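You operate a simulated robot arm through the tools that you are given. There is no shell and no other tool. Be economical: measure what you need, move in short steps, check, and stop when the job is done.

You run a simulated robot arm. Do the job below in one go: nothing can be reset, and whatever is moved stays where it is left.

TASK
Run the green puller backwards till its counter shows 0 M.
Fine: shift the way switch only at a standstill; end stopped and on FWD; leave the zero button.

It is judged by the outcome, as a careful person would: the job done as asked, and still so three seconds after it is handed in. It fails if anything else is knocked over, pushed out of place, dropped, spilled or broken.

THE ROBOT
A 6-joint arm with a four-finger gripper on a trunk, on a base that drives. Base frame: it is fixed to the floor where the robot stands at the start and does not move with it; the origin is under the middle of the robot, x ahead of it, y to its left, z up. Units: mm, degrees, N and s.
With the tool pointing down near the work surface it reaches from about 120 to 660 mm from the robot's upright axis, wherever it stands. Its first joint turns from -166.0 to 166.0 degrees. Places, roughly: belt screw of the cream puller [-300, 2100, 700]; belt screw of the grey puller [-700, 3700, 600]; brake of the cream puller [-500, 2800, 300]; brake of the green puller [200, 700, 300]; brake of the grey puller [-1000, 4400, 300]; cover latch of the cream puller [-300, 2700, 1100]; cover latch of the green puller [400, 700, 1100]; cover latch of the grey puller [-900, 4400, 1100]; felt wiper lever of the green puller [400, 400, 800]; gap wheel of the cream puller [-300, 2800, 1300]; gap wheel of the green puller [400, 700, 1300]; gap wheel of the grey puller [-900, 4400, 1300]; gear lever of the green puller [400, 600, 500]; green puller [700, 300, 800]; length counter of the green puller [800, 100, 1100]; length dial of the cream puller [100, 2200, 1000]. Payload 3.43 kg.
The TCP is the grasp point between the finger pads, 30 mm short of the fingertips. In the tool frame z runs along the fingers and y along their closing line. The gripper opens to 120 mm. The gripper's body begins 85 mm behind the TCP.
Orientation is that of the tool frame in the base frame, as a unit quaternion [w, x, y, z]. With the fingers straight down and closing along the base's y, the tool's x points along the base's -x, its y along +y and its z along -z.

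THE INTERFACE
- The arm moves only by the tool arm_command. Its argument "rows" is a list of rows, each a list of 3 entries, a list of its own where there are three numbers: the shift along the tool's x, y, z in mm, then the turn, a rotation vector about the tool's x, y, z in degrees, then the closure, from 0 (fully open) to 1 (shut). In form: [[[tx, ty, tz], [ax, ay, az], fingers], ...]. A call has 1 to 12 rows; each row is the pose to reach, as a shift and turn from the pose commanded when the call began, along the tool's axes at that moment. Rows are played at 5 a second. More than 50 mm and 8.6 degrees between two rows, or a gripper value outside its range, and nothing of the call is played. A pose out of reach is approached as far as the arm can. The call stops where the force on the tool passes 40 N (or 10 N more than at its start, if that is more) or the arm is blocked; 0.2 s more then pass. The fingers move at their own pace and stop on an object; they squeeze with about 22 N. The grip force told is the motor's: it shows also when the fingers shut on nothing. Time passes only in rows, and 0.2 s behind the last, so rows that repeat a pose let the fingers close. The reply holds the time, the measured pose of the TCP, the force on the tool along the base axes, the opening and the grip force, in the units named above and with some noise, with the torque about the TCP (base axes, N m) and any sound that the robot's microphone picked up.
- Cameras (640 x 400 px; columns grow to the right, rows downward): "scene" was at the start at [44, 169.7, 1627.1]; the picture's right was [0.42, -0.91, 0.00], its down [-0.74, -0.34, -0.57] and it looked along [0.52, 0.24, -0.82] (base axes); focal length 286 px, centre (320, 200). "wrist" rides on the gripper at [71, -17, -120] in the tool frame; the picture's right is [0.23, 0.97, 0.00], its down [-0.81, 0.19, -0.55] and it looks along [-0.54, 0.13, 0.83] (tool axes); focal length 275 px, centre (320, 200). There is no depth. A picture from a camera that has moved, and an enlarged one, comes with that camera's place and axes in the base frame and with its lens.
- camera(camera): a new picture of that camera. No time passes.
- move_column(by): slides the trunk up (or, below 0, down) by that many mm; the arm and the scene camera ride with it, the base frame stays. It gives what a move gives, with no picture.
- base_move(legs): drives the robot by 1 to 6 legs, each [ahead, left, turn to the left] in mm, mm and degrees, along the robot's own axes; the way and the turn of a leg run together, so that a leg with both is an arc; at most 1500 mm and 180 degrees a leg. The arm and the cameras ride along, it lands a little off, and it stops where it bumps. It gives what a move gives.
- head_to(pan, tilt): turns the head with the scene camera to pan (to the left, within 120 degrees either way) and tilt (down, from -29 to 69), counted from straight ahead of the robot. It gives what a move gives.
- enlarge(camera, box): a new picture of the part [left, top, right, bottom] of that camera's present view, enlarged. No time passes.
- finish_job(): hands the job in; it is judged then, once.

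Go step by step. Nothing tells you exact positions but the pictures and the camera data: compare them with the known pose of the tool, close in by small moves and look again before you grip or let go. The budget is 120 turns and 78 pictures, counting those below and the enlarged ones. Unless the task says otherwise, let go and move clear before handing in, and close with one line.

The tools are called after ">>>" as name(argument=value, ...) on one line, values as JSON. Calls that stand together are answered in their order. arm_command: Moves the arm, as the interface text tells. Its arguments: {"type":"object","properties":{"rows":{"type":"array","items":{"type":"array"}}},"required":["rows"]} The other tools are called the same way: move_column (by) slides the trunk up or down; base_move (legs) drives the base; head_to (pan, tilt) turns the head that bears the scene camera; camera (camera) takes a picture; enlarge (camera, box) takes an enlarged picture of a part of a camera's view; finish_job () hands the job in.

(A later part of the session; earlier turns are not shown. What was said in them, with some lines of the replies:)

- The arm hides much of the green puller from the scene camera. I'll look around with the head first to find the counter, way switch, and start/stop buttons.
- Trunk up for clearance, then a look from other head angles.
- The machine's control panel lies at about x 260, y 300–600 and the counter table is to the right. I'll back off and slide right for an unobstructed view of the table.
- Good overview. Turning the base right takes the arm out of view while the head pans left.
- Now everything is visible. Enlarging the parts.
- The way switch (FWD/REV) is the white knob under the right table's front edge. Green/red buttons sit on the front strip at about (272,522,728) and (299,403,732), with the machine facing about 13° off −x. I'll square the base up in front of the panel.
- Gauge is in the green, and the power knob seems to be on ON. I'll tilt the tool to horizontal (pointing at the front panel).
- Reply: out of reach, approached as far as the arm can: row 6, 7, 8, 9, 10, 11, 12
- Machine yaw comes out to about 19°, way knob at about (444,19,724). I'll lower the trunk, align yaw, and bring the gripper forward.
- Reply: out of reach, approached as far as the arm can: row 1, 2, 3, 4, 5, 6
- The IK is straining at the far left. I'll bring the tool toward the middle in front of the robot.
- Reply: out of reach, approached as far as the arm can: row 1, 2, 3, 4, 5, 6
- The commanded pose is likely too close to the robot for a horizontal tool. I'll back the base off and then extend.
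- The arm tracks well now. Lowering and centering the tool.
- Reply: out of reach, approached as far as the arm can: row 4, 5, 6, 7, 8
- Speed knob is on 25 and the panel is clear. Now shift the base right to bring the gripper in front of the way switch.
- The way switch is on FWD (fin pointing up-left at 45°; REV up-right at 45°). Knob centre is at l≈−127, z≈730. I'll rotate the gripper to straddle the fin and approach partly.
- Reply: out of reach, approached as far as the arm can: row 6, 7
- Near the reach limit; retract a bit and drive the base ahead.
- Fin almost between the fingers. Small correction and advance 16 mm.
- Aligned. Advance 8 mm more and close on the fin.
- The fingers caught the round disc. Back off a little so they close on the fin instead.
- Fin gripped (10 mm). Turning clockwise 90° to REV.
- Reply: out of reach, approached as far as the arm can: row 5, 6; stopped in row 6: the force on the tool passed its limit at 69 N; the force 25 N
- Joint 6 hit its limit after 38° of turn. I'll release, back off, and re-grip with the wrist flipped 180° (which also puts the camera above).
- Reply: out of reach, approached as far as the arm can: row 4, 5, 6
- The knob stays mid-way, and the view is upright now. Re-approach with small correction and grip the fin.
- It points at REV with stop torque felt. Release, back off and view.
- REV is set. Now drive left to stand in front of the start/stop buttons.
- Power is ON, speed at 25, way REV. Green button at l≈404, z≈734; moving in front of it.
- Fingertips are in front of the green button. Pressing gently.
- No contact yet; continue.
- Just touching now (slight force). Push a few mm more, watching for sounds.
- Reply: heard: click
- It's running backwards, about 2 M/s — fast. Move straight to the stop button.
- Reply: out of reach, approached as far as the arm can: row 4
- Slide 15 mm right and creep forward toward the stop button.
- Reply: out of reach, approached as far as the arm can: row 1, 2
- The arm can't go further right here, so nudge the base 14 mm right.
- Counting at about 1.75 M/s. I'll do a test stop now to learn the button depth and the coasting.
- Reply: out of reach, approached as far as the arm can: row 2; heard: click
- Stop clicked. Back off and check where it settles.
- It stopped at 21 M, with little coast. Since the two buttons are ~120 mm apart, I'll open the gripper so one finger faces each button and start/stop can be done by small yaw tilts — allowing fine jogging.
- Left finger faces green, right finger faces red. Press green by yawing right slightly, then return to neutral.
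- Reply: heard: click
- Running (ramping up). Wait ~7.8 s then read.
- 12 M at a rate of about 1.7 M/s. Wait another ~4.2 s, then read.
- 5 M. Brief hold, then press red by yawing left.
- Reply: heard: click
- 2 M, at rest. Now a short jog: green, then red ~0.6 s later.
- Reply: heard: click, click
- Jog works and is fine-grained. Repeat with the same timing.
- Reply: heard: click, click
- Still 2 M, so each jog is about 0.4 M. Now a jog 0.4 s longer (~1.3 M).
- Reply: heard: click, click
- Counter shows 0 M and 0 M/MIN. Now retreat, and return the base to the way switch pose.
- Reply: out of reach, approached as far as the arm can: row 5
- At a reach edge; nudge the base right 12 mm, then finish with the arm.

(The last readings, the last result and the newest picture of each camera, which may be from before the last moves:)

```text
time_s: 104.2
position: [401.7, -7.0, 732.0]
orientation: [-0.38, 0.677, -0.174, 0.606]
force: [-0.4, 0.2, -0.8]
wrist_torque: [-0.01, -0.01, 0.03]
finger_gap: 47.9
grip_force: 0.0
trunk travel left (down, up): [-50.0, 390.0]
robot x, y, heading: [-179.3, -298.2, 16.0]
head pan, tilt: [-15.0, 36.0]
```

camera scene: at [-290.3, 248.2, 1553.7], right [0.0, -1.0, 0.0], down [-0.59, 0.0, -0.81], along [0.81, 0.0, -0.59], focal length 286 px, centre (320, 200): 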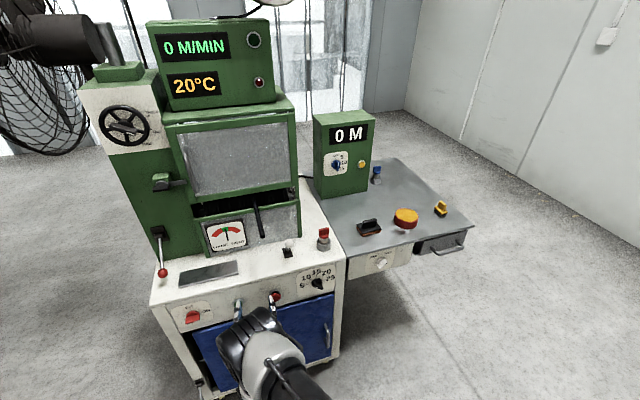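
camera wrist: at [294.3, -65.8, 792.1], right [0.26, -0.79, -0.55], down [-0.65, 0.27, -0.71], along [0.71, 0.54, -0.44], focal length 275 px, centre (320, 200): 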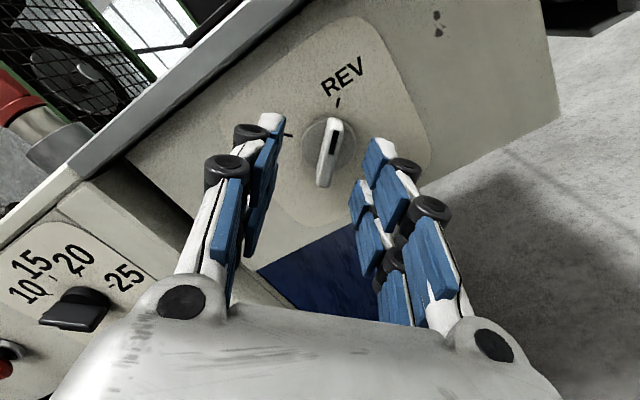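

>>> arm_command(rows=[[[-10.2, -5.7, 0], [0, 0, 0], 0.6], [[-10.2, -5.7, 10], [0, 0, 0], 0.6], [[-10.2, -5.7, 18], [0, 0, 0], 0.6]])

>>> camera(camera="wrist")

```text
time_s: 105.0
position: [414.6, 10.3, 727.5]
orientation: [-0.38, 0.677, -0.175, 0.605]
force: [0.1, 0.0, 0.5]
wrist_torque: [0.0, 0.02, -0.01]
finger_gap: 47.7
grip_force: 0.0
trunk travel left (down, up): [-50.0, 390.0]
robot x, y, heading: [-179.2, -302.4, 16.1]
head pan, tilt: [-15.0, 36.0]
```

```text
6 pictures are left
camera wrist: at [310.8, -62.9, 788.5], right [0.26, -0.79, -0.55], down [-0.65, 0.27, -0.71], along [0.71, 0.54, -0.44], focal length 275 px, centre (320, 200)
```

wrist: 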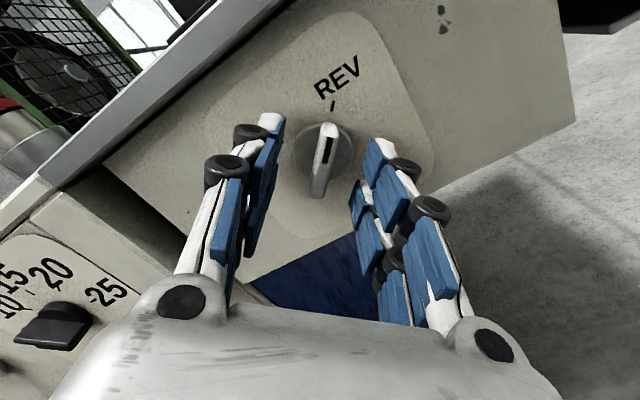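

Aligned on the fin. Grip, then turn counter-clockwise 90° to FWD.

>>> arm_command(rows=[[[1, 1, 1], [0, 0, 0], 0.7], [[1, 1, 1], [0, 0, 0], 0.85], [[1, 1, 1], [0, 0, 0], 1], [[1, 1, 1], [0, 0, 0], 1], [[1, 1, 1], [0, 0, 0], 1], [[1, 1, 1], [0, 0, 0], 1]])

>>> arm_command(rows=[[[0, 0, 0], [0, 0, -8], 1], [[0, 0, 0], [0, 0, -16], 1], [[0, 0, 0], [0, 0, -24], 1], [[0, 0, 0], [0, 0, -32], 1], [[0, 0, 0], [0, 0, -40], 1], [[0, 0, 0], [0, 0, -48], 1], [[0, 0, 0], [0, 0, -56], 1], [[0, 0, 0], [0, 0, -64], 1], [[0, 0, 0], [0, 0, -72], 1], [[0, 0, 0], [0, 0, -80], 1], [[0, 0, 0], [0, 0, -87], 1], [[0, 0, 0], [0, 0, -91], 1]])

>>> camera(camera="wrist")

```text
time_s: 106.4
position: [417.6, 9.5, 728.1]
orientation: [-0.38, 0.677, -0.175, 0.605]
force: [4.3, -0.7, -1.8]
wrist_torque: [-1.18, -0.24, -0.02]
finger_gap: 9.6
grip_force: 43.6
trunk travel left (down, up): [-50.0, 390.0]
robot x, y, heading: [-180.4, -296.5, 15.9]
head pan, tilt: [-15.0, 36.0]
```

```text
time_s: 109.0
position: [417.2, 8.8, 729.4]
orientation: [0.167, 0.6, 0.36, 0.694]
force: [3.2, -15.8, -9.3]
wrist_torque: [0.21, -0.56, 0.59]
finger_gap: 9.9
grip_force: 43.7
trunk travel left (down, up): [-50.0, 390.0]
robot x, y, heading: [-176.3, -296.7, 15.9]
head pan, tilt: [-15.0, 36.0]
```

```text
5 pictures are left
camera wrist: at [283.2, 32.4, 766.9], right [0.14, -0.51, 0.85], down [-0.31, -0.84, -0.46], along [0.94, -0.19, -0.28], focal length 275 px, centre (320, 200)
```

wrist: 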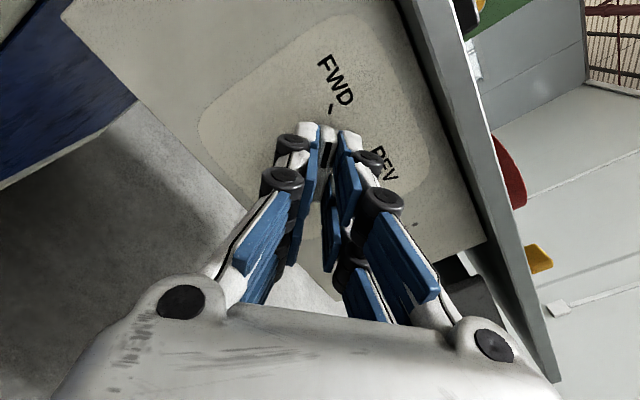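

Points at FWD. Release and back off straight, then check the knob and the counter.

>>> arm_command(rows=[[[0, 0, 0], [0, 0, 0], 0.85], [[0, 0, 0], [0, 0, 0], 0.65], [[0, 0, 0], [0, 0, 0], 0.6], [[0, 0, 0], [0, 0, 0], 0.6], [[0, 0, -25], [0, 0, 0], 0.6], [[0, 0, -60], [0, 0, 0], 0.6], [[0, 0, -100], [0, 0, 0], 0.6], [[0, 0, -100], [0, 0, 0], 0.6]])

>>> camera(camera="wrist")

>>> head_to(pan=5, tilt=32)

>>> camera(camera="scene")

```text
time_s: 110.8
position: [321.4, -20.7, 724.2]
orientation: [0.166, 0.599, 0.36, 0.696]
force: [0.3, 0.4, 0.2]
wrist_torque: [-0.01, 0.01, -0.01]
finger_gap: 48.2
grip_force: 0.1
trunk travel left (down, up): [-50.0, 390.0]
robot x, y, heading: [-173.6, -297.4, 16.1]
head pan, tilt: [-15.0, 36.0]
```

```text
4 pictures are left
camera wrist: at [187.1, 3.7, 761.7], right [0.14, -0.52, 0.84], down [-0.3, -0.84, -0.46], along [0.94, -0.19, -0.28], focal length 275 px, centre (320, 200)
```

wrist: 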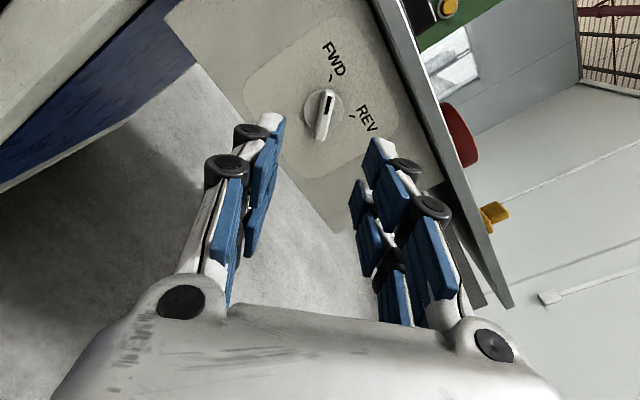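

```text
time_s: 111.6
position: [321.0, -19.8, 723.7]
orientation: [0.166, 0.599, 0.361, 0.695]
force: [-0.7, 0.6, 0.4]
wrist_torque: [0.02, -0.05, 0.04]
finger_gap: 47.7
grip_force: 0.1
trunk travel left (down, up): [-50.0, 390.0]
robot x, y, heading: [-178.3, -297.8, 15.8]
head pan, tilt: [5.0, 32.0]
```

```text
3 pictures are left
camera scene: at [-152.9, -138.0, 1559.8], right [0.36, -0.93, 0.0], down [-0.5, -0.19, -0.85], along [0.79, 0.3, -0.53], focal length 286 px, centre (320, 200)
```

scene: 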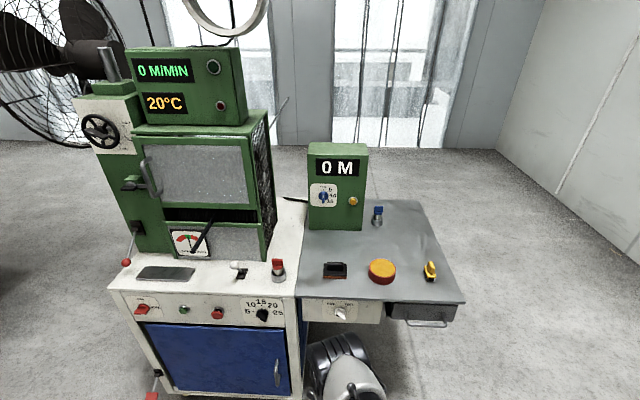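

The way switch is on FWD, the counter reads 0 M, the speed is 0 M/MIN and the gripper is clear. Handing in.

>>> finish_job()

```text
The job is handed in.
```

The green puller ran backwards until its counter showed 0 M; it is stopped and on FWD, the way switch was only shifted at a standstill, and the zero button was not touched.
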